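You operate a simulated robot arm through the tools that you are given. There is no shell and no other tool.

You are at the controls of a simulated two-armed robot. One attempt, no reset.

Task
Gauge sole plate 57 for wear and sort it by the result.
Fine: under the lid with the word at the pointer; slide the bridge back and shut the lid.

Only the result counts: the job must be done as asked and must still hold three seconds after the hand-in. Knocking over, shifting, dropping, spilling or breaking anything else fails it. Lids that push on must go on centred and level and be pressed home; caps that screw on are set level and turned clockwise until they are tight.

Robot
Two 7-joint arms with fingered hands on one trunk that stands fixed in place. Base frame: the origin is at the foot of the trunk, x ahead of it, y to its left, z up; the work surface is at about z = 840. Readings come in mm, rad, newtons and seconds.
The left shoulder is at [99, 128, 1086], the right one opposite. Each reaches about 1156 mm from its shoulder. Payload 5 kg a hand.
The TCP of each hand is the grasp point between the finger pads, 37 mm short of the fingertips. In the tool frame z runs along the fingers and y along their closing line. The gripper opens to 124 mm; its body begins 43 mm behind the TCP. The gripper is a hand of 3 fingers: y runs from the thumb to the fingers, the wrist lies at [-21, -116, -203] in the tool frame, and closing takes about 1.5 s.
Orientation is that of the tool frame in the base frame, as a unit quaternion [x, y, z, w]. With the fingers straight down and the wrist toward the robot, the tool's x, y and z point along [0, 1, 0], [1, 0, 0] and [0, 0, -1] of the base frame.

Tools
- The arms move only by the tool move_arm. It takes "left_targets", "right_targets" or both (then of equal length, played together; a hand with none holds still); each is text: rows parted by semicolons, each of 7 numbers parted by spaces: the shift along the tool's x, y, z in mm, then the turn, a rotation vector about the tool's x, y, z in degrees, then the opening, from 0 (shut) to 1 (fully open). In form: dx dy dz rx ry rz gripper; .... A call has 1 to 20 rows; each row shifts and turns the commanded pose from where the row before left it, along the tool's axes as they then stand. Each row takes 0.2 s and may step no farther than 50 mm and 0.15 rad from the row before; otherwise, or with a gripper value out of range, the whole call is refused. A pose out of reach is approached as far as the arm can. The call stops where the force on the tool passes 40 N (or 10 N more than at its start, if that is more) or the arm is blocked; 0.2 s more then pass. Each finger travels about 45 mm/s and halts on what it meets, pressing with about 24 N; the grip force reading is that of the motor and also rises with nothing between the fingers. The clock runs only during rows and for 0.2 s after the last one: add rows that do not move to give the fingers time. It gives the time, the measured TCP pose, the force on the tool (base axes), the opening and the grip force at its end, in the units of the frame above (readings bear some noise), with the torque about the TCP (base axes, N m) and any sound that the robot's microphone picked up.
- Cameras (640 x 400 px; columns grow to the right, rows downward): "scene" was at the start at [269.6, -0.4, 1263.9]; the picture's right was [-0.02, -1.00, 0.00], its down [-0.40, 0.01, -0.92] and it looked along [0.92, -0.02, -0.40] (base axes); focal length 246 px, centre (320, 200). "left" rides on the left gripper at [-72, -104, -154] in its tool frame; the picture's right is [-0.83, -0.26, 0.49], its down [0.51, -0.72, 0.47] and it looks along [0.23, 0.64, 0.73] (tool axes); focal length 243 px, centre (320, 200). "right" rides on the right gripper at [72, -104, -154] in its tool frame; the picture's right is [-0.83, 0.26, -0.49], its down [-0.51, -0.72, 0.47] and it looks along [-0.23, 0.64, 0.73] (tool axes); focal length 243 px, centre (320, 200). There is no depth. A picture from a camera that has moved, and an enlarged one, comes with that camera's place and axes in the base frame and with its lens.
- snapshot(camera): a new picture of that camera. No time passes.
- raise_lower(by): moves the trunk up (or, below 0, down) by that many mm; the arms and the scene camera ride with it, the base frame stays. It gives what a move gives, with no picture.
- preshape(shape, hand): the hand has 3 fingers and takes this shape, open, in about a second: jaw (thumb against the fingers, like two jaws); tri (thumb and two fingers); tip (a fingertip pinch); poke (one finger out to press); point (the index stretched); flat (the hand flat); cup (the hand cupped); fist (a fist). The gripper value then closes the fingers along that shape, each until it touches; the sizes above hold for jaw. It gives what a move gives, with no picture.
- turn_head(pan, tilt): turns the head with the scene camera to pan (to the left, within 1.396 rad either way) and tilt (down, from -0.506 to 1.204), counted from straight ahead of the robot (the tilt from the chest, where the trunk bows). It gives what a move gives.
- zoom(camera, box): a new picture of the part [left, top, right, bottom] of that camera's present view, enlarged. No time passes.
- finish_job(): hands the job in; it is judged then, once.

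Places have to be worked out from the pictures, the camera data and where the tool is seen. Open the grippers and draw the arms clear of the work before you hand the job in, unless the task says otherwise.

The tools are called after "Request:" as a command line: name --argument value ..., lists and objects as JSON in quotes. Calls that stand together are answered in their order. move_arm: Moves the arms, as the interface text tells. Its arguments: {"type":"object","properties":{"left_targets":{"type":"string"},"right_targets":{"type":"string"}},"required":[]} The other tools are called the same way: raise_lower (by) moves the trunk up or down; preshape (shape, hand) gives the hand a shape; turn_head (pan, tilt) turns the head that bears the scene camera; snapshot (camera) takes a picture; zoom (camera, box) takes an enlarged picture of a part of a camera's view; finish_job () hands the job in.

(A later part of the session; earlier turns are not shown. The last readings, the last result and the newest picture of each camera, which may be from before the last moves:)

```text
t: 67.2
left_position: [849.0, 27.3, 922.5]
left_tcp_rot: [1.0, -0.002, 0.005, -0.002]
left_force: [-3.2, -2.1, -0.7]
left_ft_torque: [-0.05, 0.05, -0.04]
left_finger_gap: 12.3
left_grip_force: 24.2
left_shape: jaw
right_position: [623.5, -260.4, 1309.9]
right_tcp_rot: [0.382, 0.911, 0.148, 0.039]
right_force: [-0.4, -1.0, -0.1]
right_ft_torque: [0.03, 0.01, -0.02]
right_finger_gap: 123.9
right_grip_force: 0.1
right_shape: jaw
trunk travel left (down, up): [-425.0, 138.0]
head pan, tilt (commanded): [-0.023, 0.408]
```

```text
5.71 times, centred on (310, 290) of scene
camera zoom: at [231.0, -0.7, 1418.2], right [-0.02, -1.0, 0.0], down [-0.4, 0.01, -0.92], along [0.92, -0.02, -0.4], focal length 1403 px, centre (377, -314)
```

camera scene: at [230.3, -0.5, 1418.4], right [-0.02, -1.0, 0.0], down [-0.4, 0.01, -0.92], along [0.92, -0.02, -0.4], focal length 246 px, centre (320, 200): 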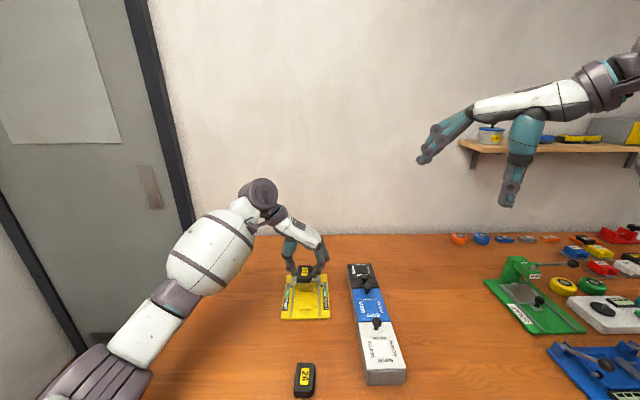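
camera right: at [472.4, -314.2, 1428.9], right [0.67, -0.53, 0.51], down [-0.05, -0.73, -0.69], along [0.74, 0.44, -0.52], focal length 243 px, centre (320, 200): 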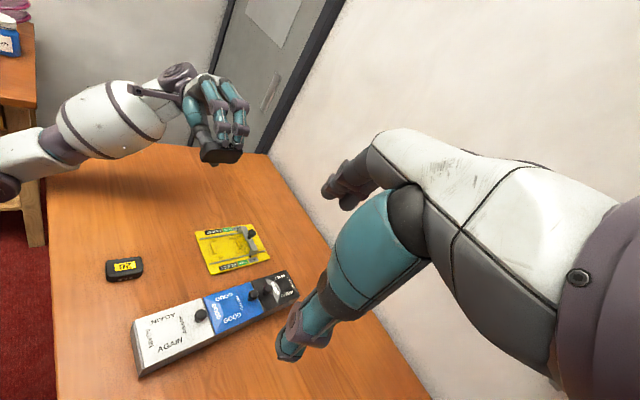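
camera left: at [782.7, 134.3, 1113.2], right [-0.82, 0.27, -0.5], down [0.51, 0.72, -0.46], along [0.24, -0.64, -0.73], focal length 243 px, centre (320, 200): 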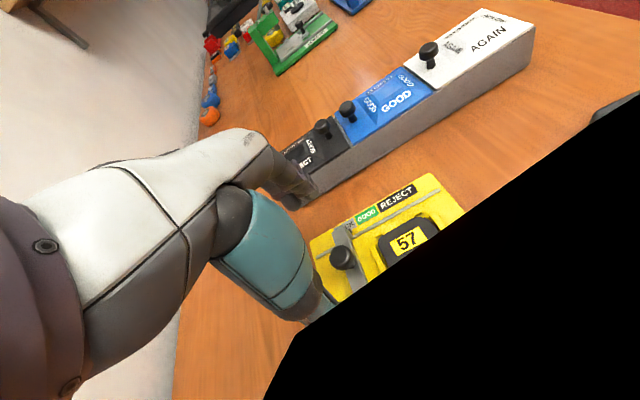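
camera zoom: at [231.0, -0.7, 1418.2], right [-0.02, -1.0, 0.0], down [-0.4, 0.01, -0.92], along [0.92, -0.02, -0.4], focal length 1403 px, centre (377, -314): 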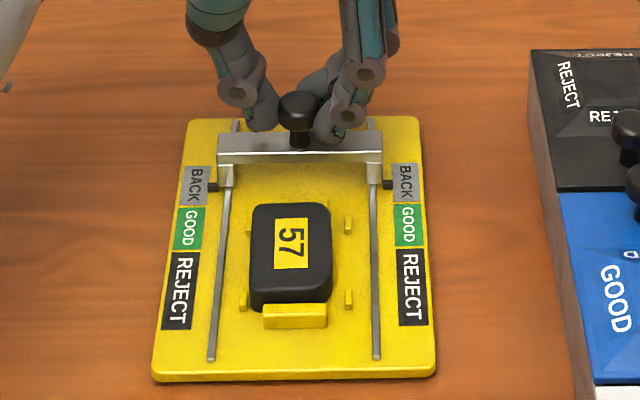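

The bridge is at BACK and touching its stop (−3 N). I now push 2–3 mm at a time to bring the base back 6 mm to where it was.

Request:
move_arm --left_targets "2 0 0 0 0 0 0;2 0 0 0 0 0 0;0 0 0 0 0 0 0;0 0 0 0 0 0 0;0 0 0 0 0 0 0"

Request:
zoom --camera "scene" --box '[278, 305, 308, 325]'

```text
t: 68.3
left_position: [851.8, 29.8, 924.3]
left_tcp_rot: [1.0, -0.002, 0.005, -0.002]
left_force: [-10.8, -0.6, 0.1]
left_ft_torque: [0.04, 0.27, -0.1]
left_finger_gap: 12.5
left_grip_force: 24.0
left_shape: jaw
right_position: [622.7, -260.1, 1310.2]
right_tcp_rot: [0.382, 0.911, 0.147, 0.039]
right_force: [-0.6, 0.0, -0.4]
right_ft_torque: [0.01, 0.03, -0.01]
right_finger_gap: 124.2
right_grip_force: 0.1
right_shape: jaw
trunk travel left (down, up): [-425.0, 138.0]
head pan, tilt (commanded): [-0.023, 0.408]
```

```text
16.00 times, centred on (293, 315) of scene
camera zoom: at [230.0, -0.6, 1418.4], right [-0.02, -1.0, 0.0], down [-0.4, 0.01, -0.92], along [0.92, -0.02, -0.4], focal length 3928 px, centre (752, -1640)
```

zoom: 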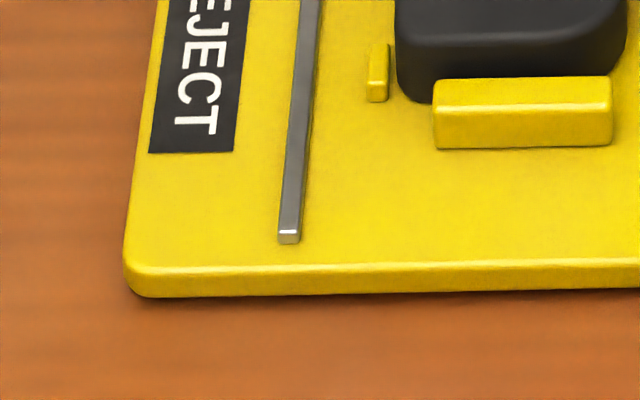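

The base is moving back, about 2.4 mm so far with 3.5 mm to go. I push a little more.

Request:
move_arm --left_targets "2 0 0 0 0 0 0;1 0 0 0 0 0 0;0 0 0 0 0 0 0;0 0 0 0 0 0 0;0 0 0 0 0 0 0"

Request:
zoom --camera "scene" --box '[278, 305, 308, 325]'

```text
t: 69.5
left_position: [854.4, 31.0, 923.5]
left_tcp_rot: [1.0, -0.002, 0.006, -0.001]
left_force: [-11.0, 2.6, 0.0]
left_ft_torque: [0.14, 0.22, -0.11]
left_finger_gap: 12.3
left_grip_force: 24.1
left_shape: jaw
right_position: [622.5, -260.2, 1309.8]
right_tcp_rot: [0.383, 0.911, 0.148, 0.039]
right_force: [-0.7, -0.5, 0.3]
right_ft_torque: [-0.02, 0.0, 0.03]
right_finger_gap: 123.9
right_grip_force: 0.1
right_shape: jaw
trunk travel left (down, up): [-425.0, 138.0]
head pan, tilt (commanded): [-0.023, 0.408]
```

```text
16.00 times, centred on (293, 315) of scene
camera zoom: at [229.6, -0.1, 1418.5], right [-0.02, -1.0, 0.0], down [-0.4, 0.01, -0.92], along [0.92, -0.02, -0.4], focal length 3928 px, centre (752, -1640)
```

zoom: 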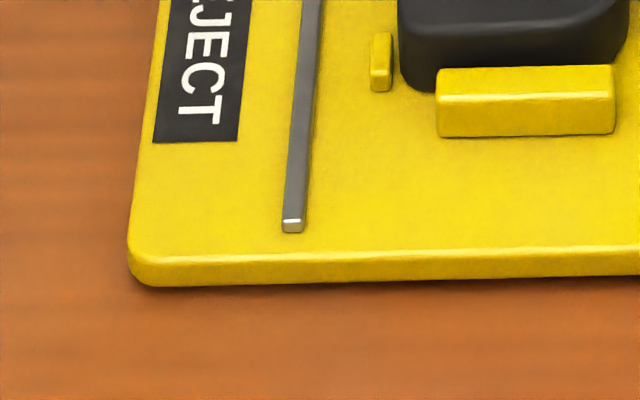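

Nearly home: about 1.5 mm left by this picture, but the trunk leans slightly under the push. I ease off the force to get an unbiased view.

Request:
move_arm --left_targets "-2 0 0 0 0 0 0;-1 0 0 0 0 0 0;0 0 0 0 0 0 0;0 0 0 0 0 0 0"

Request:
zoom --camera "scene" --box '[278, 305, 308, 325]'

Request:
zoom --camera "scene" --box '[292, 280, 332, 312]'

```text
t: 70.5
left_position: [852.2, 30.5, 922.7]
left_tcp_rot: [1.0, -0.001, 0.006, -0.002]
left_force: [0.4, 1.7, -0.3]
left_ft_torque: [0.1, -0.01, 0.04]
left_finger_gap: 12.1
left_grip_force: 24.2
left_shape: jaw
right_position: [623.5, -259.9, 1310.0]
right_tcp_rot: [0.382, 0.911, 0.147, 0.039]
right_force: [-0.2, -0.3, 0.9]
right_ft_torque: [0.01, 0.0, 0.03]
right_finger_gap: 124.2
right_grip_force: 0.0
right_shape: jaw
trunk travel left (down, up): [-425.0, 138.0]
head pan, tilt (commanded): [-0.023, 0.408]
```

```text
16.00 times, centred on (293, 315) of scene
camera zoom: at [231.0, -0.2, 1418.3], right [-0.02, -1.0, 0.0], down [-0.4, 0.01, -0.92], along [0.92, -0.02, -0.4], focal length 3928 px, centre (752, -1640)
```

zoom: 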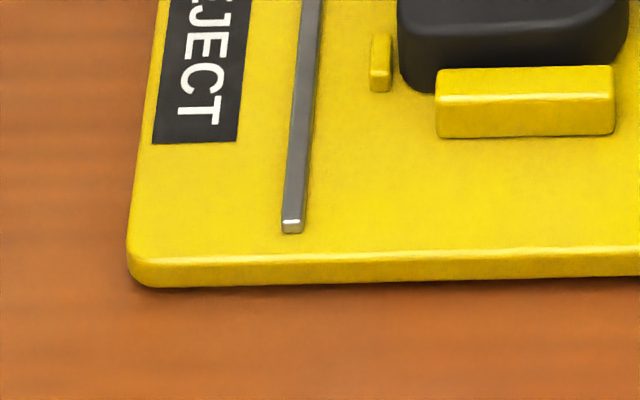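

```text
12.50 times, centred on (312, 296) of scene
camera zoom: at [231.0, -0.2, 1418.3], right [-0.02, -1.0, 0.0], down [-0.4, 0.01, -0.92], along [0.92, -0.02, -0.4], focal length 3069 px, centre (420, -1000)
```

zoom: 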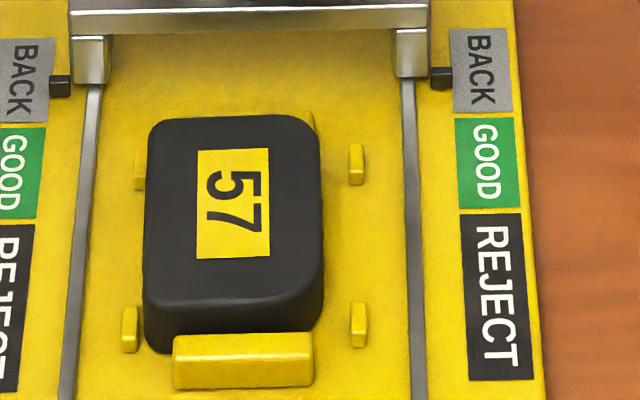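

The base is now within about 1.7 mm of its first position with no rotation. One more small push should close that.

Request:
move_arm --left_targets "2 0 0 0 0 0 0;2 0 0 0 0 0 0;1 0 0 0 0 0 0;0 0 0 0 0 0 0;0 0 0 0 0 0 0;-2 0 0 0 0 0 0;-1 0 0 0 0 0 0;0 0 0 0 0 0 0;0 0 0 0 0 0 0"

Request:
zoom --camera "scene" --box '[278, 305, 308, 325]'

Request:
zoom --camera "scene" --box '[275, 255, 345, 325]'

```text
t: 72.5
left_position: [854.1, 30.9, 923.4]
left_tcp_rot: [1.0, -0.001, 0.005, -0.002]
left_force: [0.4, 6.0, -0.6]
left_ft_torque: [0.23, -0.01, 0.07]
left_finger_gap: 11.8
left_grip_force: 23.5
left_shape: jaw
right_position: [621.7, -259.4, 1309.5]
right_tcp_rot: [0.381, 0.912, 0.148, 0.038]
right_force: [0.9, -0.5, -0.5]
right_ft_torque: [-0.01, 0.0, 0.02]
right_finger_gap: 124.0
right_grip_force: 0.0
right_shape: jaw
trunk travel left (down, up): [-425.0, 138.0]
head pan, tilt (commanded): [-0.023, 0.408]
```

```text
16.00 times, centred on (293, 315) of scene
camera zoom: at [230.8, 0.4, 1418.3], right [-0.02, -1.0, 0.0], down [-0.4, 0.01, -0.92], along [0.92, -0.02, -0.4], focal length 3928 px, centre (752, -1640)
```

zoom: 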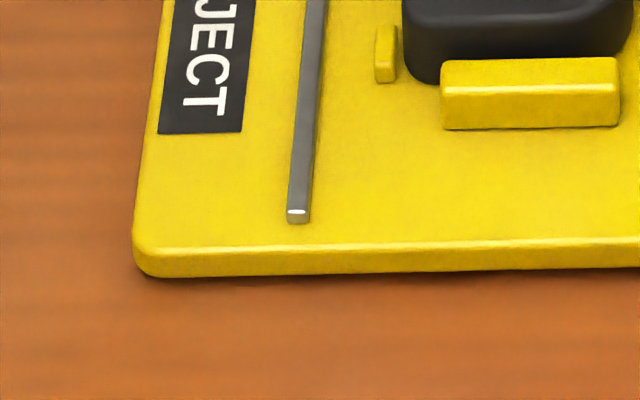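

```text
5.71 times, centred on (310, 290) of scene
camera zoom: at [230.8, 0.4, 1418.3], right [-0.02, -1.0, 0.0], down [-0.4, 0.01, -0.92], along [0.92, -0.02, -0.4], focal length 1403 px, centre (377, -314)
```

zoom: 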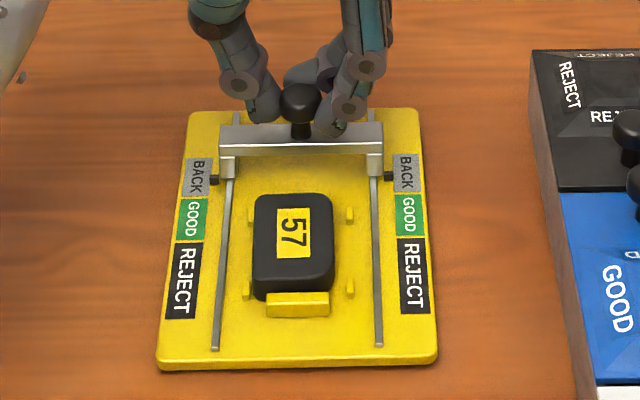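

The gauge is back within half a millimetre of its first place, with the bridge at BACK. I let go of the knob and lift the hand clear.

Request:
move_arm --left_targets "0 0 0 0 0 0 0.15;0 0 0 0 0 0 0.25;0 0 0 0 0 0 0.35;0 0 0 0 0 0 0.4;0 0 0 0 0 0 0.4;0 0 -20 0 0 0 0.4;0 0 -40 0 0 0 0.5;0 0 -40 0 0 0 0.6;0 0 0 0 0 0 0.6"

Request:
zoom --camera "scene" --box '[275, 255, 345, 325]'

Request:
snapshot --camera "scene"

```text
t: 74.5
left_position: [855.2, 27.0, 1023.5]
left_tcp_rot: [1.0, -0.002, 0.005, -0.001]
left_force: [0.4, -0.9, -0.9]
left_ft_torque: [0.01, -0.02, 0.02]
left_finger_gap: 73.9
left_grip_force: 0.1
left_shape: jaw
right_position: [623.2, -260.3, 1308.9]
right_tcp_rot: [0.382, 0.911, 0.148, 0.038]
right_force: [-1.2, 0.4, -0.5]
right_ft_torque: [-0.01, 0.02, -0.01]
right_finger_gap: 124.1
right_grip_force: 0.0
right_shape: jaw
trunk travel left (down, up): [-425.0, 138.0]
head pan, tilt (commanded): [-0.023, 0.408]
```

```text
5.71 times, centred on (310, 290) of scene
camera zoom: at [231.1, -0.2, 1418.2], right [-0.02, -1.0, 0.0], down [-0.4, 0.01, -0.92], along [0.92, -0.02, -0.4], focal length 1403 px, centre (377, -314)
```

zoom: 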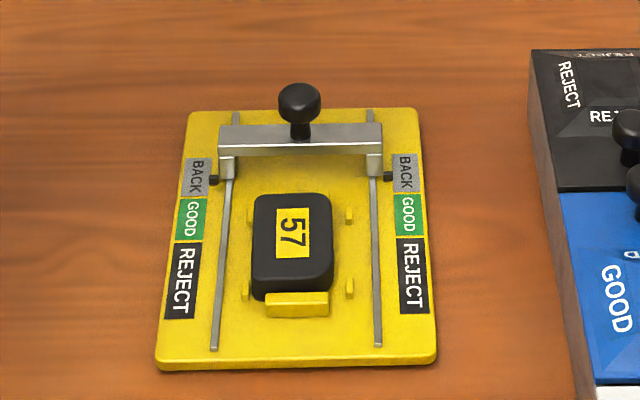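

```text
taken
camera scene: at [231.1, -0.2, 1418.2], right [-0.02, -1.0, 0.0], down [-0.4, 0.01, -0.92], along [0.92, -0.02, -0.4], focal length 246 px, centre (320, 200)
```

scene: 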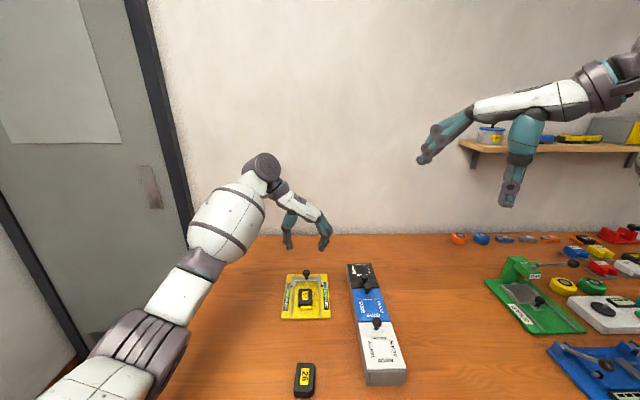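

The gauge, plate and bridge all look right. The verdict is REJECT, so now I study the black REJECT lid and its knob and hinge side.

Request:
zoom --camera "right" --box '[195, 260, 305, 340]'

Request:
zoom --camera "scene" --box '[340, 255, 400, 305]'

Request:
snapshot --camera "left"

Request:
zoom --camera "right" --box '[245, 265, 305, 315]'

```text
5.00 times, centred on (250, 300) of right
camera zoom: at [472.9, -314.6, 1428.5], right [0.67, -0.53, 0.51], down [-0.05, -0.73, -0.69], along [0.74, 0.44, -0.52], focal length 1213 px, centre (670, -300)
```

zoom: 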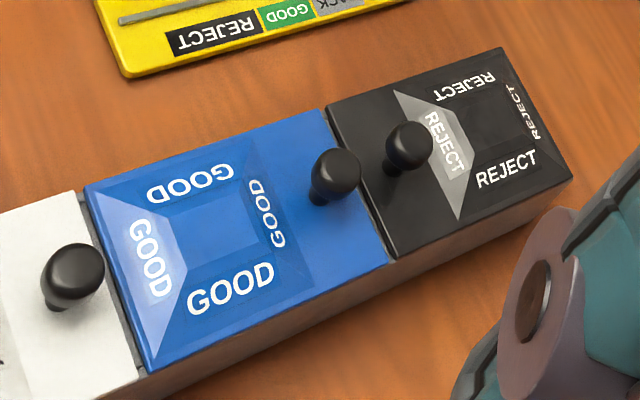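

```text
8.00 times, centred on (370, 280) of scene
camera zoom: at [231.1, -0.2, 1418.2], right [-0.02, -1.0, 0.0], down [-0.4, 0.01, -0.92], along [0.92, -0.02, -0.4], focal length 1964 px, centre (-80, -440)
```

zoom: 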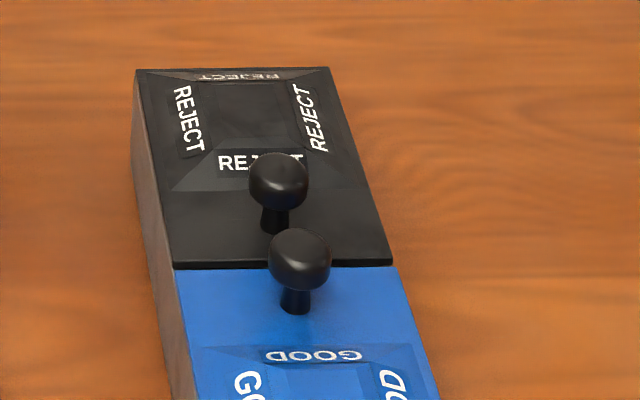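

```text
taken
camera left: at [779.5, 130.8, 1176.9], right [-0.82, 0.27, -0.5], down [0.51, 0.72, -0.46], along [0.24, -0.64, -0.73], focal length 243 px, centre (320, 200)
```

left: 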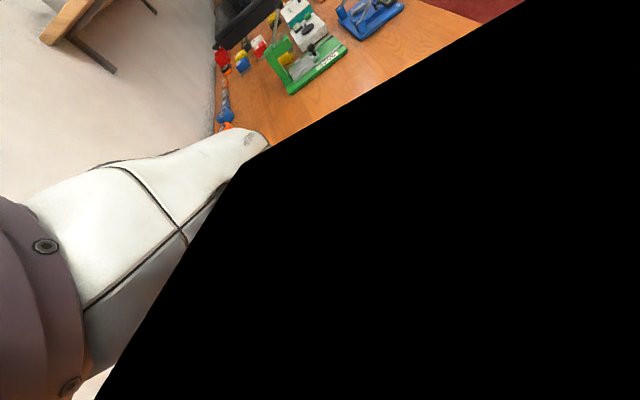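

```text
8.00 times, centred on (275, 290) of right
camera zoom: at [472.9, -314.6, 1428.5], right [0.67, -0.53, 0.51], down [-0.05, -0.73, -0.69], along [0.74, 0.44, -0.52], focal length 1941 px, centre (680, -520)
```

zoom: 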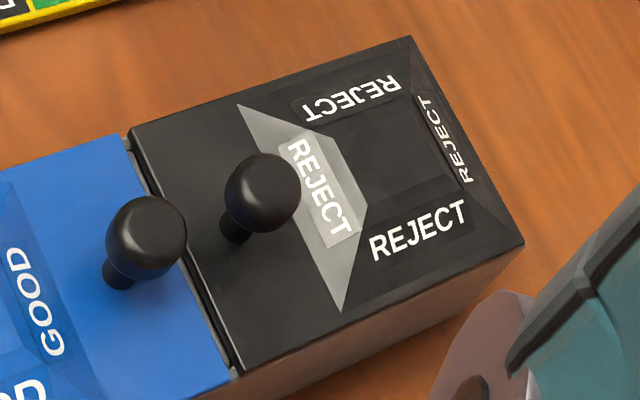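

Triangulating from two cameras puts the REJECT knob head at (809, −148, 915) and the lid spans x = 791–906, so it hinges at the far edge. I'll use the left hand (proven in this posture) to lift it: move above the knob first.

Request:
move_arm --left_targets "-10.5 44 0 0 0 0 0.6;-10.5 44 0 0 0 0 0.6;-10.5 44 0 0 0 0 0.6;-10.5 43 0 0 0 0 0.6;0 0 0 0 0 0 0.6;0 0 0 0 0 0 0.6;0 0 0 0 0 0 0.6"

Request:
zoom --camera "scene" --box '[320, 210, 420, 310]'

Request:
zoom --camera "right" --box '[190, 210, 310, 330]'

```text
t: 76.2
left_position: [808.9, -147.8, 1020.4]
left_tcp_rot: [1.0, -0.002, 0.004, -0.001]
left_force: [1.2, -0.4, 0.1]
left_ft_torque: [-0.01, 0.02, 0.01]
left_finger_gap: 74.1
left_grip_force: 0.1
left_shape: jaw
right_position: [624.0, -258.6, 1311.1]
right_tcp_rot: [0.381, 0.912, 0.147, 0.039]
right_force: [-0.3, 0.1, 0.3]
right_ft_torque: [-0.03, 0.01, 0.01]
right_finger_gap: 124.0
right_grip_force: 0.0
right_shape: jaw
trunk travel left (down, up): [-425.0, 138.0]
head pan, tilt (commanded): [-0.023, 0.408]
```

```text
4.00 times, centred on (370, 260) of scene
camera zoom: at [230.7, -0.5, 1418.3], right [-0.02, -1.0, 0.0], down [-0.4, 0.01, -0.92], along [0.92, -0.02, -0.4], focal length 982 px, centre (120, -40)
```

zoom: 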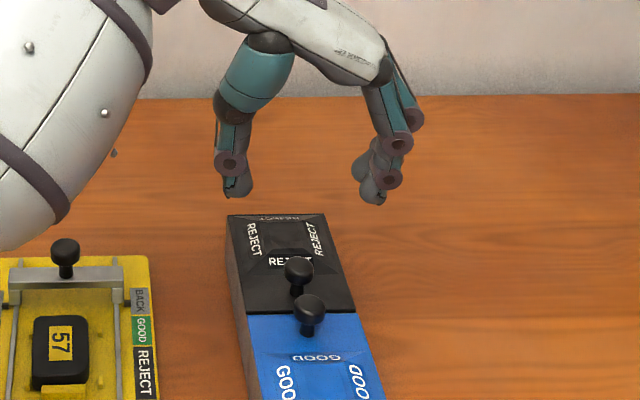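

```text
3.33 times, centred on (250, 270) of right
camera zoom: at [472.5, -315.0, 1428.7], right [0.67, -0.53, 0.51], down [-0.05, -0.73, -0.69], along [0.74, 0.44, -0.52], focal length 809 px, centre (553, -33)
```

zoom: 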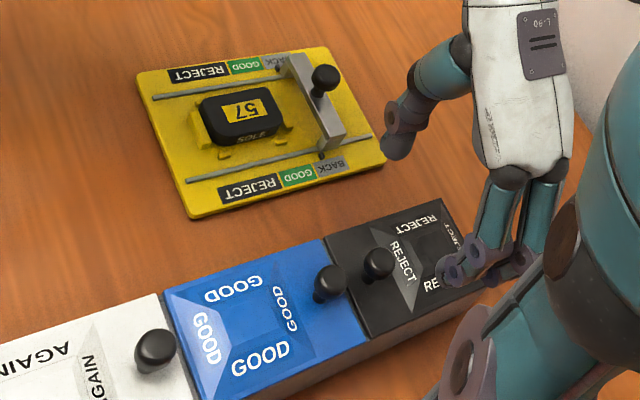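

The hand is centred over the knob in y. I shift 4 mm in x and come down 50 mm, then check for clearance of arm and fingers.

Request:
move_arm --left_targets "4 0 0 0 0 0 0.6;0 0 25 0 0 0 0.6;0 0 25 0 0 0 0.6;0 0 0 0 0 0 0.6;0 0 0 0 0 0 0.6"

Request:
snapshot --camera "scene"

Request:
zoom --camera "scene" --box '[330, 230, 410, 300]'

Request:
zoom --camera "right" --box '[230, 240, 310, 320]'

```text
t: 77.3
left_position: [812.9, -146.2, 971.4]
left_tcp_rot: [1.0, -0.001, 0.005, -0.001]
left_force: [-0.5, -0.5, 0.4]
left_ft_torque: [0.02, 0.03, -0.02]
left_finger_gap: 74.2
left_grip_force: 0.1
left_shape: jaw
right_position: [622.2, -260.0, 1309.5]
right_tcp_rot: [0.382, 0.911, 0.147, 0.04]
right_force: [-0.3, -0.5, 0.4]
right_ft_torque: [0.0, -0.01, 0.01]
right_finger_gap: 124.0
right_grip_force: 0.0
right_shape: jaw
trunk travel left (down, up): [-425.0, 138.0]
head pan, tilt (commanded): [-0.023, 0.408]
```

```text
taken
camera scene: at [230.7, -0.3, 1418.3], right [-0.02, -1.0, 0.0], down [-0.4, 0.01, -0.92], along [0.92, -0.02, -0.4], focal length 246 px, centre (320, 200)
```

scene: 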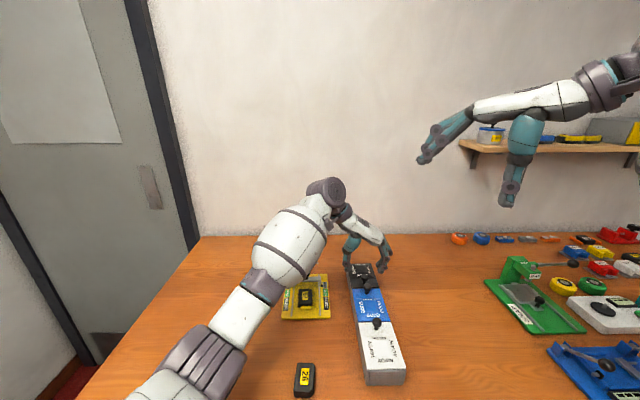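

```text
5.71 times, centred on (370, 265) of scene
camera zoom: at [230.7, -0.3, 1418.3], right [-0.02, -1.0, 0.0], down [-0.4, 0.01, -0.92], along [0.92, -0.02, -0.4], focal length 1403 px, centre (34, -171)
```

zoom: 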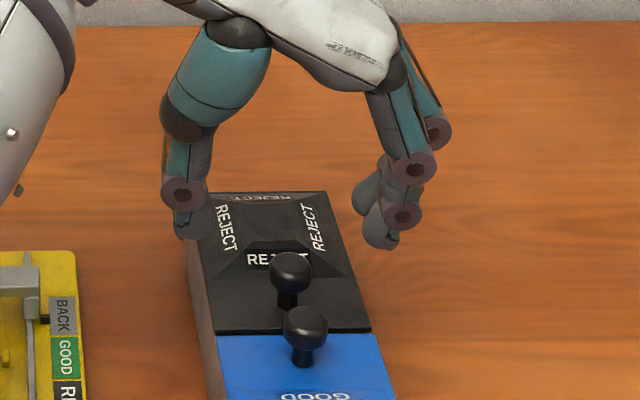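

```text
5.00 times, centred on (270, 280) of right
camera zoom: at [472.5, -314.7, 1428.7], right [0.67, -0.53, 0.51], down [-0.05, -0.73, -0.69], along [0.74, 0.44, -0.52], focal length 1213 px, centre (570, -200)
```

zoom: 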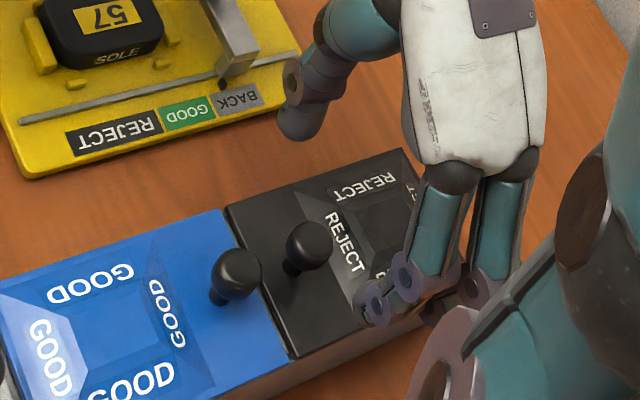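

Thumb and fingers straddle the knob evenly and the forearm is high above the gauge. I lower 34 mm to grip height and close on the knob.

Request:
move_arm --left_targets "0 1 20 0 0 0 0.6;0 0 14 0 0 0 0.6;0 0 0 0 0 0 0.6;0 0 0 0 0 0 0.45;0 0 0 0 0 0 0.3;0 0 0 0 0 0 0.15;0 0 0 0 0 0 0;0 0 0 0 0 0 0;0 0 0 0 0 0 0"

Request:
zoom --camera "scene" --box '[330, 230, 410, 300]'

Request:
zoom --camera "right" --box '[230, 240, 310, 320]'

```text
t: 79.3
left_position: [815.6, -145.9, 936.9]
left_tcp_rot: [1.0, -0.002, 0.005, -0.003]
left_force: [-0.6, 2.2, -0.5]
left_ft_torque: [0.05, -0.03, 0.04]
left_finger_gap: 6.4
left_grip_force: 24.1
left_shape: jaw
right_position: [623.9, -260.1, 1309.6]
right_tcp_rot: [0.382, 0.912, 0.148, 0.038]
right_force: [-0.4, -0.2, -0.4]
right_ft_torque: [-0.02, 0.01, -0.01]
right_finger_gap: 124.0
right_grip_force: 0.0
right_shape: jaw
trunk travel left (down, up): [-425.0, 138.0]
head pan, tilt (commanded): [-0.023, 0.408]
```

```text
5.71 times, centred on (370, 265) of scene
camera zoom: at [231.0, -0.3, 1418.2], right [-0.02, -1.0, 0.0], down [-0.4, 0.01, -0.92], along [0.92, -0.02, -0.4], focal length 1403 px, centre (34, -171)
```

zoom: 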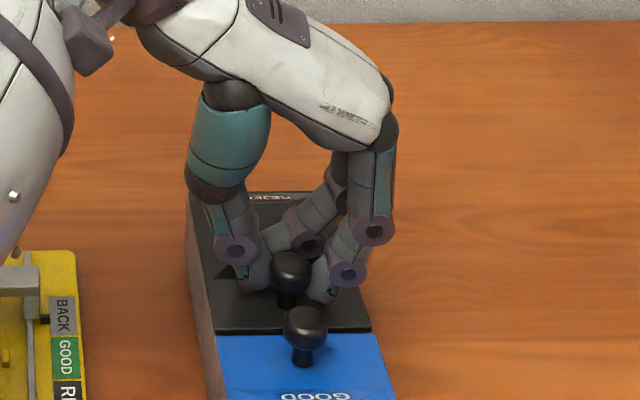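

```text
5.00 times, centred on (270, 280) of right
camera zoom: at [472.8, -314.7, 1428.5], right [0.67, -0.53, 0.51], down [-0.05, -0.73, -0.69], along [0.74, 0.44, -0.52], focal length 1213 px, centre (570, -200)
```

zoom: 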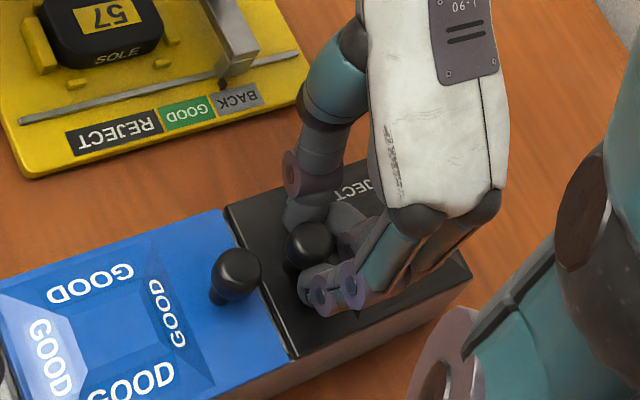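

The knob sits toward the front edge of the grip, with one finger passing behind it. I open, shift 6 mm toward the robot so it is centred, and re-grip.

Request:
move_arm --left_targets "0 0 0 0 0 0 0.2;0 0 0 0 0 0 0.4;0 0 0 0 0 0 0.45;-6 1 0 0 0 0 0.45;0 0 0 0 0 0 0.45;0 0 0 0 0 0 0.45;0 0 0 0 0 0 0.3;0 0 0 0 0 0 0.15;0 0 0 0 0 0 0;0 0 0 0 0 0 0;0 0 0 0 0 0 0"

Request:
zoom --camera "scene" --box '[340, 245, 400, 300]'

Request:
zoom --camera "right" --box '[250, 260, 300, 310]'

```text
t: 81.8
left_position: [809.4, -146.5, 938.2]
left_tcp_rot: [1.0, -0.001, 0.005, -0.002]
left_force: [0.9, 0.3, 0.3]
left_ft_torque: [0.04, -0.03, 0.01]
left_finger_gap: 9.4
left_grip_force: 24.4
left_shape: jaw
right_position: [623.0, -260.0, 1309.9]
right_tcp_rot: [0.382, 0.911, 0.149, 0.039]
right_force: [0.5, -1.0, 0.1]
right_ft_torque: [0.02, 0.0, 0.03]
right_finger_gap: 124.0
right_grip_force: 0.1
right_shape: jaw
trunk travel left (down, up): [-425.0, 138.0]
head pan, tilt (commanded): [-0.023, 0.408]
```

```text
7.27 times, centred on (370, 272) of scene
camera zoom: at [231.2, -0.4, 1418.2], right [-0.02, -1.0, 0.0], down [-0.4, 0.01, -0.92], along [0.92, -0.02, -0.4], focal length 1785 px, centre (-44, -327)
```

zoom: 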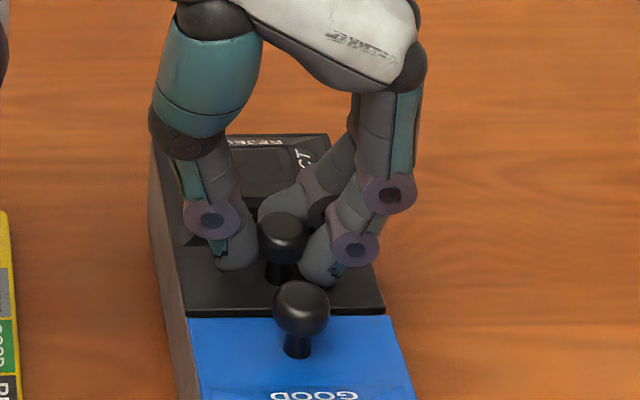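

```text
8.00 times, centred on (275, 285) of right
camera zoom: at [473.0, -314.8, 1428.4], right [0.67, -0.53, 0.51], down [-0.05, -0.73, -0.69], along [0.74, 0.44, -0.52], focal length 1941 px, centre (680, -480)
```

zoom: 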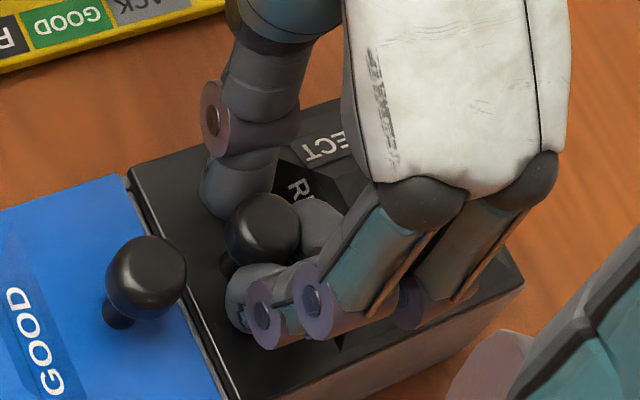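

The knob is now caged by the thumb, the near finger, and the far finger behind it. I start lifting along the hinge arc, the first 20° only, and check whether the lid follows.

Request:
move_arm --left_targets "3 0 -8.1 0 0 0 0;3 0 -8.1 0 0 0 0;4.4 0 -7.4 0 0 0 0;4.4 0 -7.4 0 0 0 0;0 0 0 0 0 0 0;0 0 0 0 0 0 0"

Request:
zoom --camera "scene" --box '[335, 220, 405, 300]'

Request:
zoom --camera "right" --box '[230, 230, 310, 310]'

```text
t: 83.2
left_position: [824.0, -147.3, 968.4]
left_tcp_rot: [1.0, -0.002, 0.004, -0.002]
left_force: [0.6, -0.5, -0.2]
left_ft_torque: [0.0, -0.04, 0.04]
left_finger_gap: 7.7
left_grip_force: 23.5
left_shape: jaw
right_position: [623.2, -259.8, 1310.3]
right_tcp_rot: [0.383, 0.911, 0.148, 0.038]
right_force: [-0.3, 0.1, -0.4]
right_ft_torque: [-0.03, 0.03, 0.0]
right_finger_gap: 124.0
right_grip_force: 0.1
right_shape: jaw
trunk travel left (down, up): [-425.0, 138.0]
head pan, tilt (commanded): [-0.023, 0.408]
```

```text
5.00 times, centred on (370, 260) of scene
camera zoom: at [231.0, -0.4, 1418.3], right [-0.02, -1.0, 0.0], down [-0.4, 0.01, -0.92], along [0.92, -0.02, -0.4], focal length 1228 px, centre (70, -100)
```

zoom: 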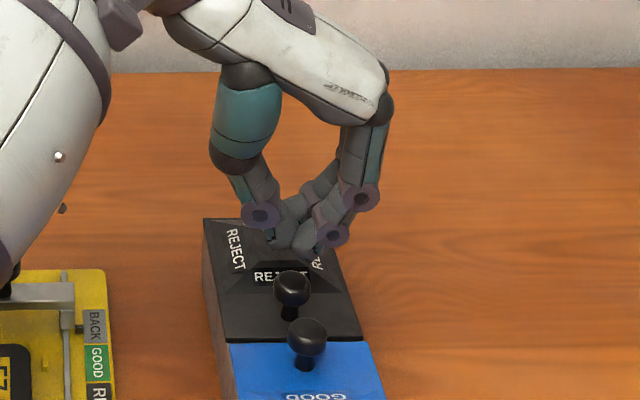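

```text
5.00 times, centred on (270, 270) of right
camera zoom: at [472.8, -314.9, 1428.6], right [0.67, -0.53, 0.51], down [-0.05, -0.73, -0.69], along [0.74, 0.44, -0.52], focal length 1213 px, centre (570, -150)
```

zoom: 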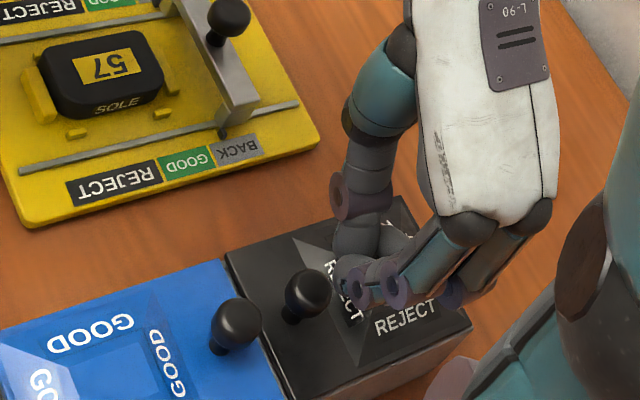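

The fingers slipped off, since the true grip centre sits about 6 mm farther out than I assumed, and the lid stayed shut. I open, come back to x = 803 so the grip centres on the knob, go 4 mm lower, and re-grip.

Request:
move_arm --left_targets "0 0 0 0 0 0 0.25;0 0 0 0 0 0 0.45;0 0 0 0 0 0 0.5;-11 0 0 0 0 0 0.5;-10 0 0 0 0 0 0.5;0 0 0 0 0 0 0.5;0 0 15 0 0 0 0.5;0 0 15 0 0 0 0.5;0 0 4 0 0 0 0.5;0 0 0 0 0 0 0.5;0 0 0 0 0 0 0.5"

Request:
zoom --camera "scene" --box '[340, 245, 400, 300]'

Request:
zoom --camera "right" --box '[250, 260, 300, 310]'

```text
t: 85.5
left_position: [803.2, -149.2, 936.3]
left_tcp_rot: [1.0, -0.002, 0.005, -0.001]
left_force: [0.1, -0.6, 0.3]
left_ft_torque: [0.02, -0.04, -0.02]
left_finger_gap: 61.2
left_grip_force: 0.0
left_shape: jaw
right_position: [622.5, -260.2, 1309.8]
right_tcp_rot: [0.383, 0.911, 0.148, 0.04]
right_force: [0.2, -0.3, -0.2]
right_ft_torque: [0.02, -0.01, 0.03]
right_finger_gap: 124.1
right_grip_force: 0.1
right_shape: jaw
trunk travel left (down, up): [-425.0, 138.0]
head pan, tilt (commanded): [-0.023, 0.408]
```

```text
7.27 times, centred on (370, 272) of scene
camera zoom: at [230.5, -0.5, 1418.4], right [-0.02, -1.0, 0.0], down [-0.4, 0.01, -0.92], along [0.92, -0.02, -0.4], focal length 1785 px, centre (-44, -327)
```

zoom: 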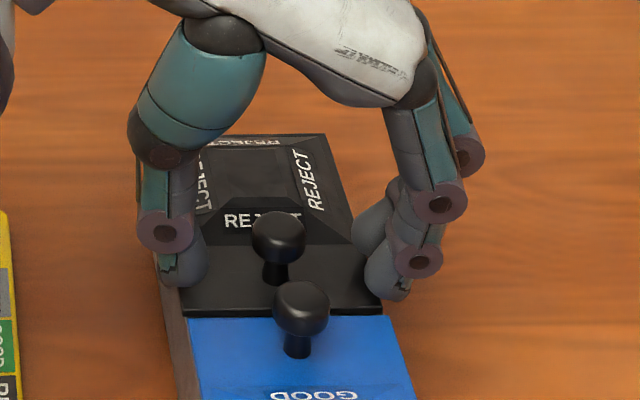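

```text
8.00 times, centred on (275, 285) of right
camera zoom: at [472.3, -314.9, 1428.7], right [0.67, -0.53, 0.51], down [-0.05, -0.73, -0.69], along [0.74, 0.44, -0.52], focal length 1941 px, centre (680, -480)
```

zoom: 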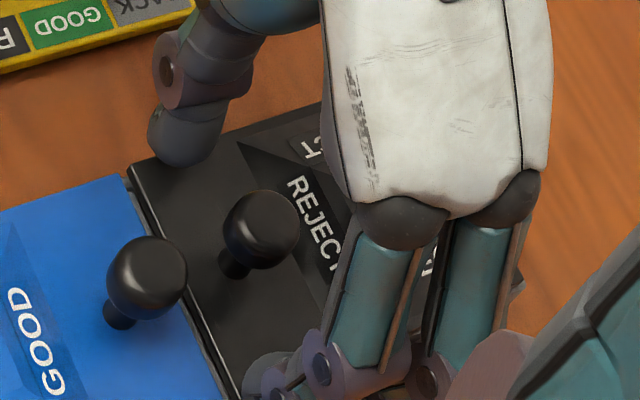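

Now the thumb lines up with the knob and the two fingers straddle it. I close the grip.

Request:
move_arm --left_targets "0 0 0 0 0 0 0.35;0 0 0 0 0 0 0.2;0 0 0 0 0 0 0.1;0 0 0 0 0 0 0;0 0 0 0 0 0 0;0 0 0 0 0 0 0"

Request:
zoom --camera "scene" --box '[340, 245, 400, 300]'

Request:
zoom --camera "right" --box '[250, 260, 300, 310]'

```text
t: 87.0
left_position: [801.5, -148.8, 934.5]
left_tcp_rot: [1.0, -0.001, 0.005, -0.003]
left_force: [-5.0, 4.3, -1.1]
left_ft_torque: [0.11, 0.09, 0.04]
left_finger_gap: 9.0
left_grip_force: 24.3
left_shape: jaw
right_position: [623.0, -260.1, 1308.9]
right_tcp_rot: [0.382, 0.911, 0.148, 0.039]
right_force: [0.4, 0.7, 0.2]
right_ft_torque: [0.03, -0.01, 0.03]
right_finger_gap: 124.0
right_grip_force: 0.1
right_shape: jaw
trunk travel left (down, up): [-425.0, 138.0]
head pan, tilt (commanded): [-0.023, 0.408]
```

```text
7.27 times, centred on (370, 272) of scene
camera zoom: at [230.9, -0.2, 1418.2], right [-0.02, -1.0, 0.0], down [-0.4, 0.01, -0.92], along [0.92, -0.02, -0.4], focal length 1785 px, centre (-44, -327)
```

zoom: 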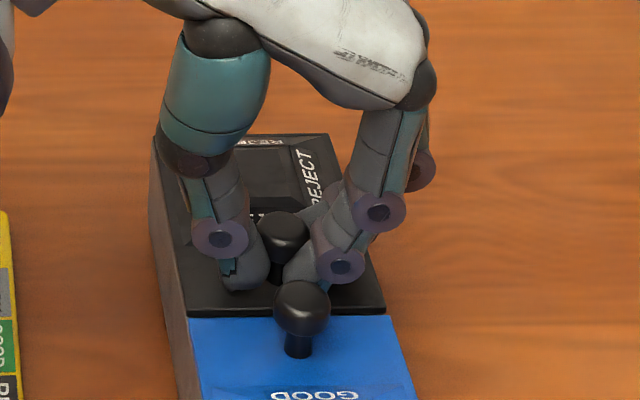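

```text
8.00 times, centred on (275, 285) of right
camera zoom: at [472.7, -314.6, 1428.6], right [0.67, -0.53, 0.51], down [-0.05, -0.73, -0.69], along [0.74, 0.44, -0.52], focal length 1941 px, centre (680, -480)
```

zoom: 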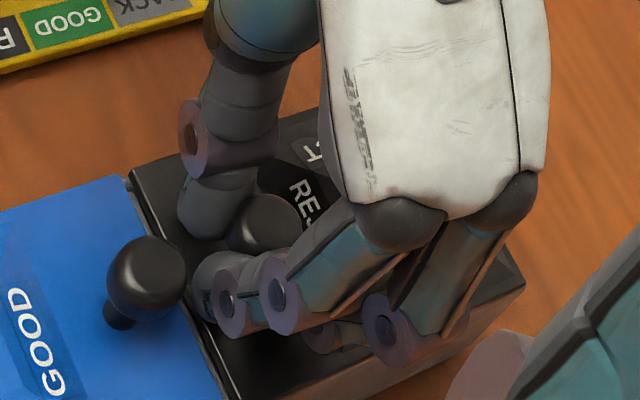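

Now the near finger is in front and the far one beside, so the symmetric spot is between, at x ≈ 805.5. I open slightly, shift 4 mm out, and close again.

Request:
move_arm --left_targets "0 0 0 0 0 0 0.2;0 0 0 0 0 0 0.35;0 0 0 0 0 0 0.4;3.5 0 0 0 0 0 0.4;0 0 0 0 0 0 0.4;0 0 0 0 0 0 0.4;0 0 0 0 0 0 0.2;0 0 0 0 0 0 0.1;0 0 0 0 0 0 0;0 0 0 0 0 0 0;0 0 0 0 0 0 0"

Request:
zoom --camera "scene" --box '[340, 245, 400, 300]'

Request:
zoom --camera "right" --box '[250, 260, 300, 310]'

```text
t: 89.3
left_position: [807.3, -147.4, 933.5]
left_tcp_rot: [1.0, -0.001, 0.004, -0.002]
left_force: [-2.0, 2.8, -0.4]
left_ft_torque: [0.1, 0.04, 0.0]
left_finger_gap: 9.1
left_grip_force: 24.3
left_shape: jaw
right_position: [624.1, -260.2, 1310.0]
right_tcp_rot: [0.382, 0.911, 0.148, 0.038]
right_force: [-0.9, 0.2, 0.4]
right_ft_torque: [0.02, 0.0, -0.01]
right_finger_gap: 124.1
right_grip_force: 0.0
right_shape: jaw
trunk travel left (down, up): [-425.0, 138.0]
head pan, tilt (commanded): [-0.023, 0.408]
```

```text
7.27 times, centred on (370, 272) of scene
camera zoom: at [231.1, -0.2, 1418.2], right [-0.02, -1.0, 0.0], down [-0.4, 0.01, -0.92], along [0.92, -0.02, -0.4], focal length 1785 px, centre (-44, -327)
```

zoom: 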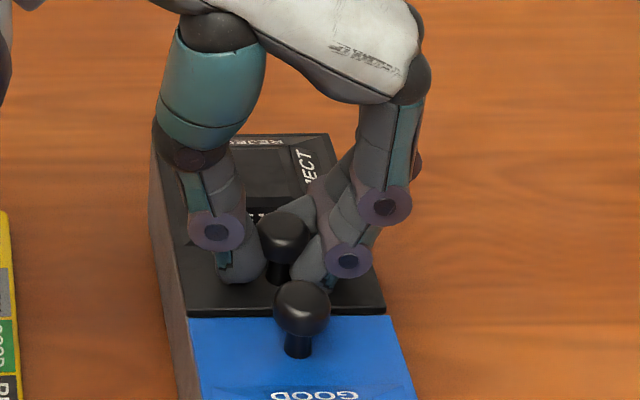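

```text
8.00 times, centred on (275, 285) of right
camera zoom: at [472.9, -314.7, 1428.5], right [0.67, -0.53, 0.51], down [-0.05, -0.73, -0.69], along [0.74, 0.44, -0.52], focal length 1941 px, centre (680, -480)
```

zoom: 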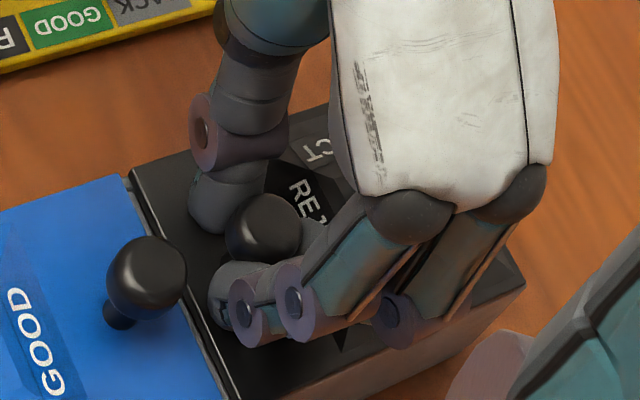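

Both fingers and the thumb now sit evenly around the knob, with tips tucked under its head. I lift along the arc again, 10° first.

Request:
move_arm --left_targets "1.5 0 -4 0 0 0 0;1.5 0 -4 0 0 0 0;1.5 0 -4 0 0 0 0;1.5 0 -4 0 0 0 0;0 0 0 0 0 0 0;0 0 0 0 0 0 0"

Request:
zoom --camera "scene" --box '[335, 230, 405, 300]'

Request:
zoom --camera "right" --box '[240, 240, 310, 310]'

```text
t: 90.8
left_position: [814.0, -148.3, 948.9]
left_tcp_rot: [1.0, -0.002, 0.003, -0.003]
left_force: [-3.5, 0.4, -27.8]
left_ft_torque: [0.04, 0.01, -0.03]
left_finger_gap: 8.3
left_grip_force: 24.0
left_shape: jaw
right_position: [627.3, -261.1, 1308.1]
right_tcp_rot: [0.383, 0.911, 0.147, 0.038]
right_force: [0.7, -0.1, 0.6]
right_ft_torque: [-0.04, 0.02, 0.02]
right_finger_gap: 124.2
right_grip_force: 0.1
right_shape: jaw
trunk travel left (down, up): [-425.0, 138.0]
head pan, tilt (commanded): [-0.023, 0.408]
```

```text
5.71 times, centred on (370, 265) of scene
camera zoom: at [233.4, -1.0, 1417.8], right [-0.02, -1.0, 0.0], down [-0.4, 0.01, -0.92], along [0.92, -0.02, -0.4], focal length 1403 px, centre (34, -171)
```

zoom: 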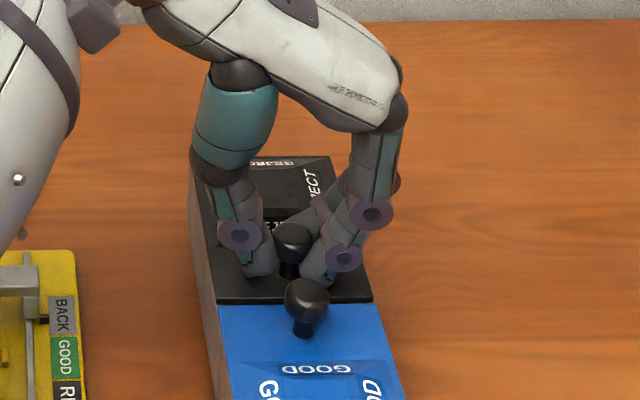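

```text
5.71 times, centred on (275, 275) of right
camera zoom: at [475.2, -315.4, 1427.6], right [0.68, -0.53, 0.51], down [-0.05, -0.72, -0.69], along [0.74, 0.44, -0.52], focal length 1386 px, centre (577, -229)
```

zoom: 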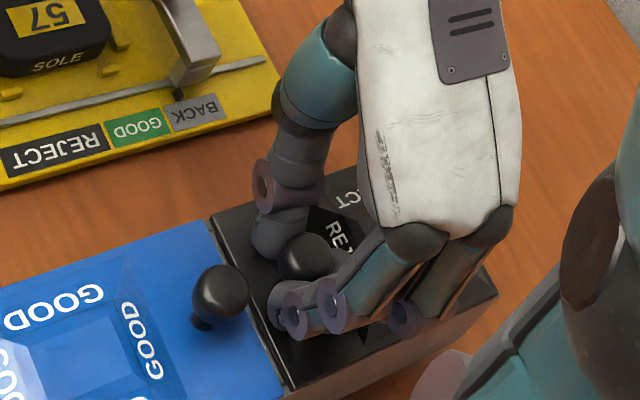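

Stop: the force is −28 N and the whole box is tipping up with the hand instead of the lid opening. I reverse the same path at once to set it back down.

Request:
move_arm --left_targets "-1.5 0 4 0 0 0 0;-1.5 0 4 0 0 0 0;-1.5 0 4 0 0 0 0;-1.5 0 4 0 0 0 0;0 0 0 0 0 0 0;0 0 0 0 0 0 0"

Request:
snapshot --camera "scene"

Request:
zoom --camera "scene" --box '[330, 230, 410, 300]'

Request:
zoom --camera "scene" --box '[330, 290, 430, 390]'

```text
t: 92.2
left_position: [809.2, -147.3, 933.5]
left_tcp_rot: [1.0, -0.001, 0.004, -0.002]
left_force: [11.1, -0.3, -14.0]
left_ft_torque: [0.01, -0.21, 0.08]
left_finger_gap: 8.1
left_grip_force: 23.8
left_shape: jaw
right_position: [626.0, -260.7, 1308.8]
right_tcp_rot: [0.381, 0.912, 0.148, 0.038]
right_force: [0.3, -0.4, -1.1]
right_ft_torque: [-0.02, -0.02, 0.01]
right_finger_gap: 124.1
right_grip_force: 0.0
right_shape: jaw
trunk travel left (down, up): [-425.0, 138.0]
head pan, tilt (commanded): [-0.023, 0.408]
```

```text
taken
camera scene: at [233.7, -0.8, 1417.9], right [-0.02, -1.0, 0.0], down [-0.4, 0.01, -0.92], along [0.92, -0.02, -0.4], focal length 246 px, centre (320, 200)
```

scene: 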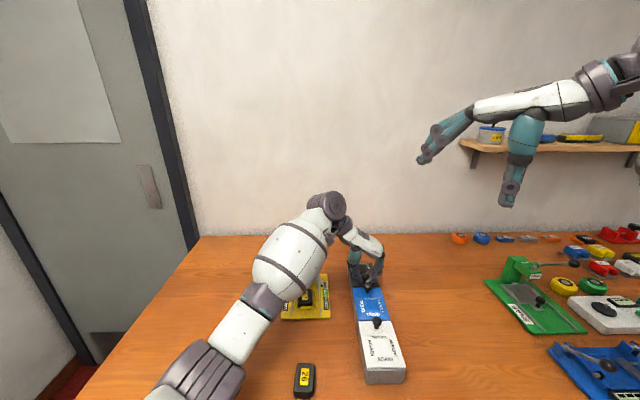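

```text
5.71 times, centred on (370, 265) of scene
camera zoom: at [233.7, -0.8, 1417.9], right [-0.02, -1.0, 0.0], down [-0.4, 0.01, -0.92], along [0.92, -0.02, -0.4], focal length 1403 px, centre (34, -171)
```

zoom: 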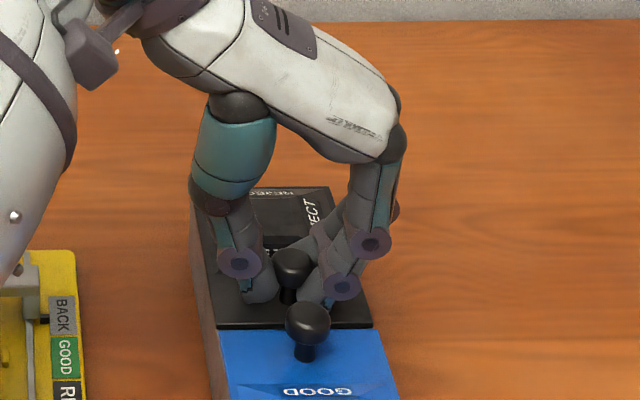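

```text
4.00 times, centred on (380, 340) of scene
camera zoom: at [233.7, -0.8, 1417.9], right [-0.02, -1.0, 0.0], down [-0.4, 0.01, -0.92], along [0.92, -0.02, -0.4], focal length 982 px, centre (80, -360)
```

zoom: 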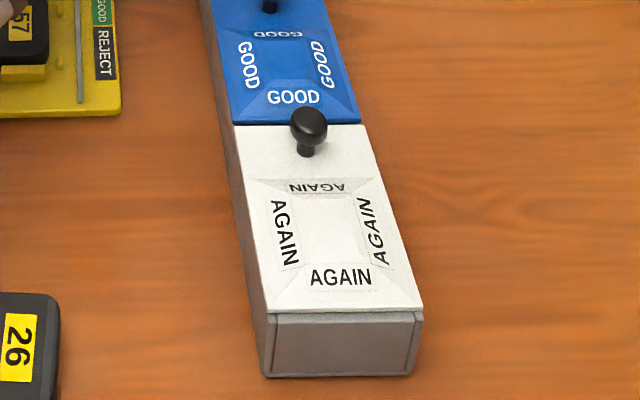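

The box is back down with the lid still shut, so lifting at this knob is not how it opens, or the lid is hinged elsewhere. I release the knob and back off to study the box's construction properly.

Request:
move_arm --left_targets "0 0 2 0 0 0 0;0 0 0 0 0 0 0.2;0 0 0 0 0 0 0.35;0 0 0 0 0 0 0.5;0 0 0 0 0 0 0.6;0 0 0 0 0 0 0.6;0 0 -20 0 0 0 0.6;0 0 -40 0 0 0 0.6;0 0 -40 0 0 0 0.6;0 0 -40 0 0 0 0.6;0 0 0 0 0 0 0.6"

Request:
zoom --camera "scene" --box '[335, 250, 415, 330]'

Request:
zoom --camera "scene" --box '[345, 330, 420, 390]'

Request:
zoom --camera "right" --box '[120, 250, 310, 390]'

```text
t: 94.5
left_position: [806.3, -148.5, 1071.7]
left_tcp_rot: [1.0, -0.002, 0.004, -0.002]
left_force: [0.1, -0.9, 0.6]
left_ft_torque: [0.01, 0.0, -0.01]
left_finger_gap: 74.1
left_grip_force: 0.1
left_shape: jaw
right_position: [624.3, -260.0, 1309.6]
right_tcp_rot: [0.382, 0.912, 0.147, 0.038]
right_force: [0.1, 0.7, -0.5]
right_ft_torque: [0.0, 0.01, -0.02]
right_finger_gap: 124.1
right_grip_force: 0.1
right_shape: jaw
trunk travel left (down, up): [-425.0, 138.0]
head pan, tilt (commanded): [-0.023, 0.408]
```

```text
5.00 times, centred on (375, 290) of scene
camera zoom: at [231.0, -0.2, 1418.2], right [-0.02, -1.0, 0.0], down [-0.4, 0.01, -0.92], along [0.92, -0.02, -0.4], focal length 1228 px, centre (45, -250)
```

zoom: 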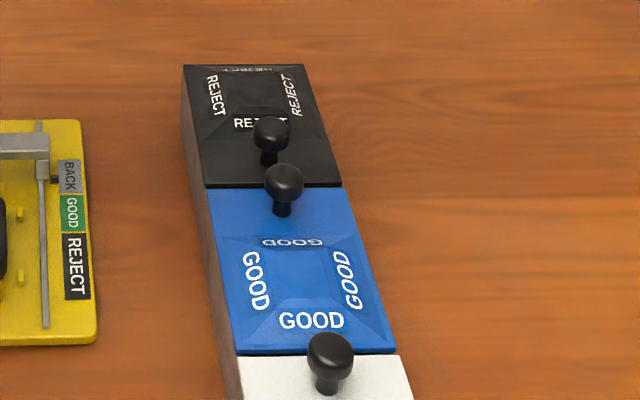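

```text
6.67 times, centred on (382, 360) of scene
camera zoom: at [231.0, -0.2, 1418.2], right [-0.02, -1.0, 0.0], down [-0.4, 0.01, -0.92], along [0.92, -0.02, -0.4], focal length 1637 px, centre (-97, -867)
```

zoom: 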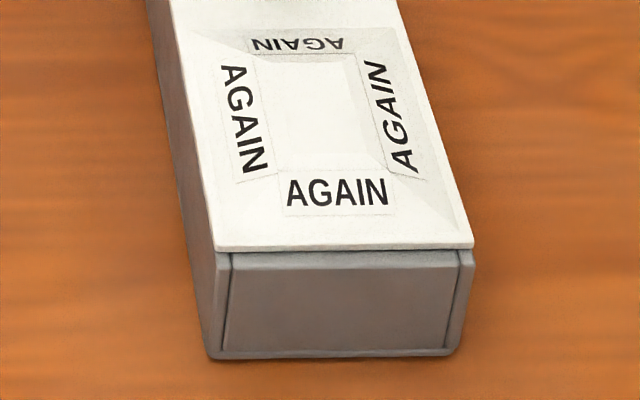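

```text
2.86 times, centred on (215, 320) of right
camera zoom: at [472.8, -314.6, 1428.5], right [0.67, -0.53, 0.51], down [-0.05, -0.73, -0.69], along [0.74, 0.44, -0.52], focal length 693 px, centre (620, -143)
```

zoom: 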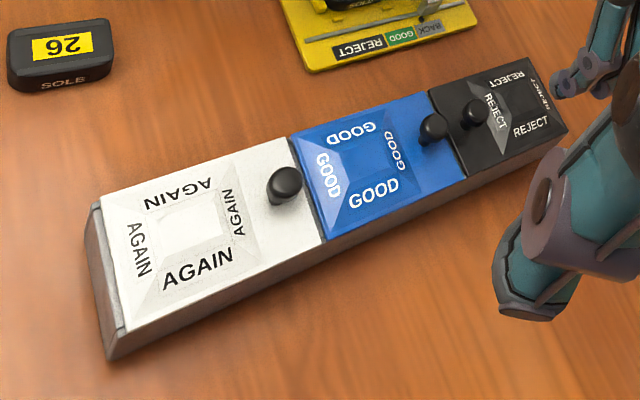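

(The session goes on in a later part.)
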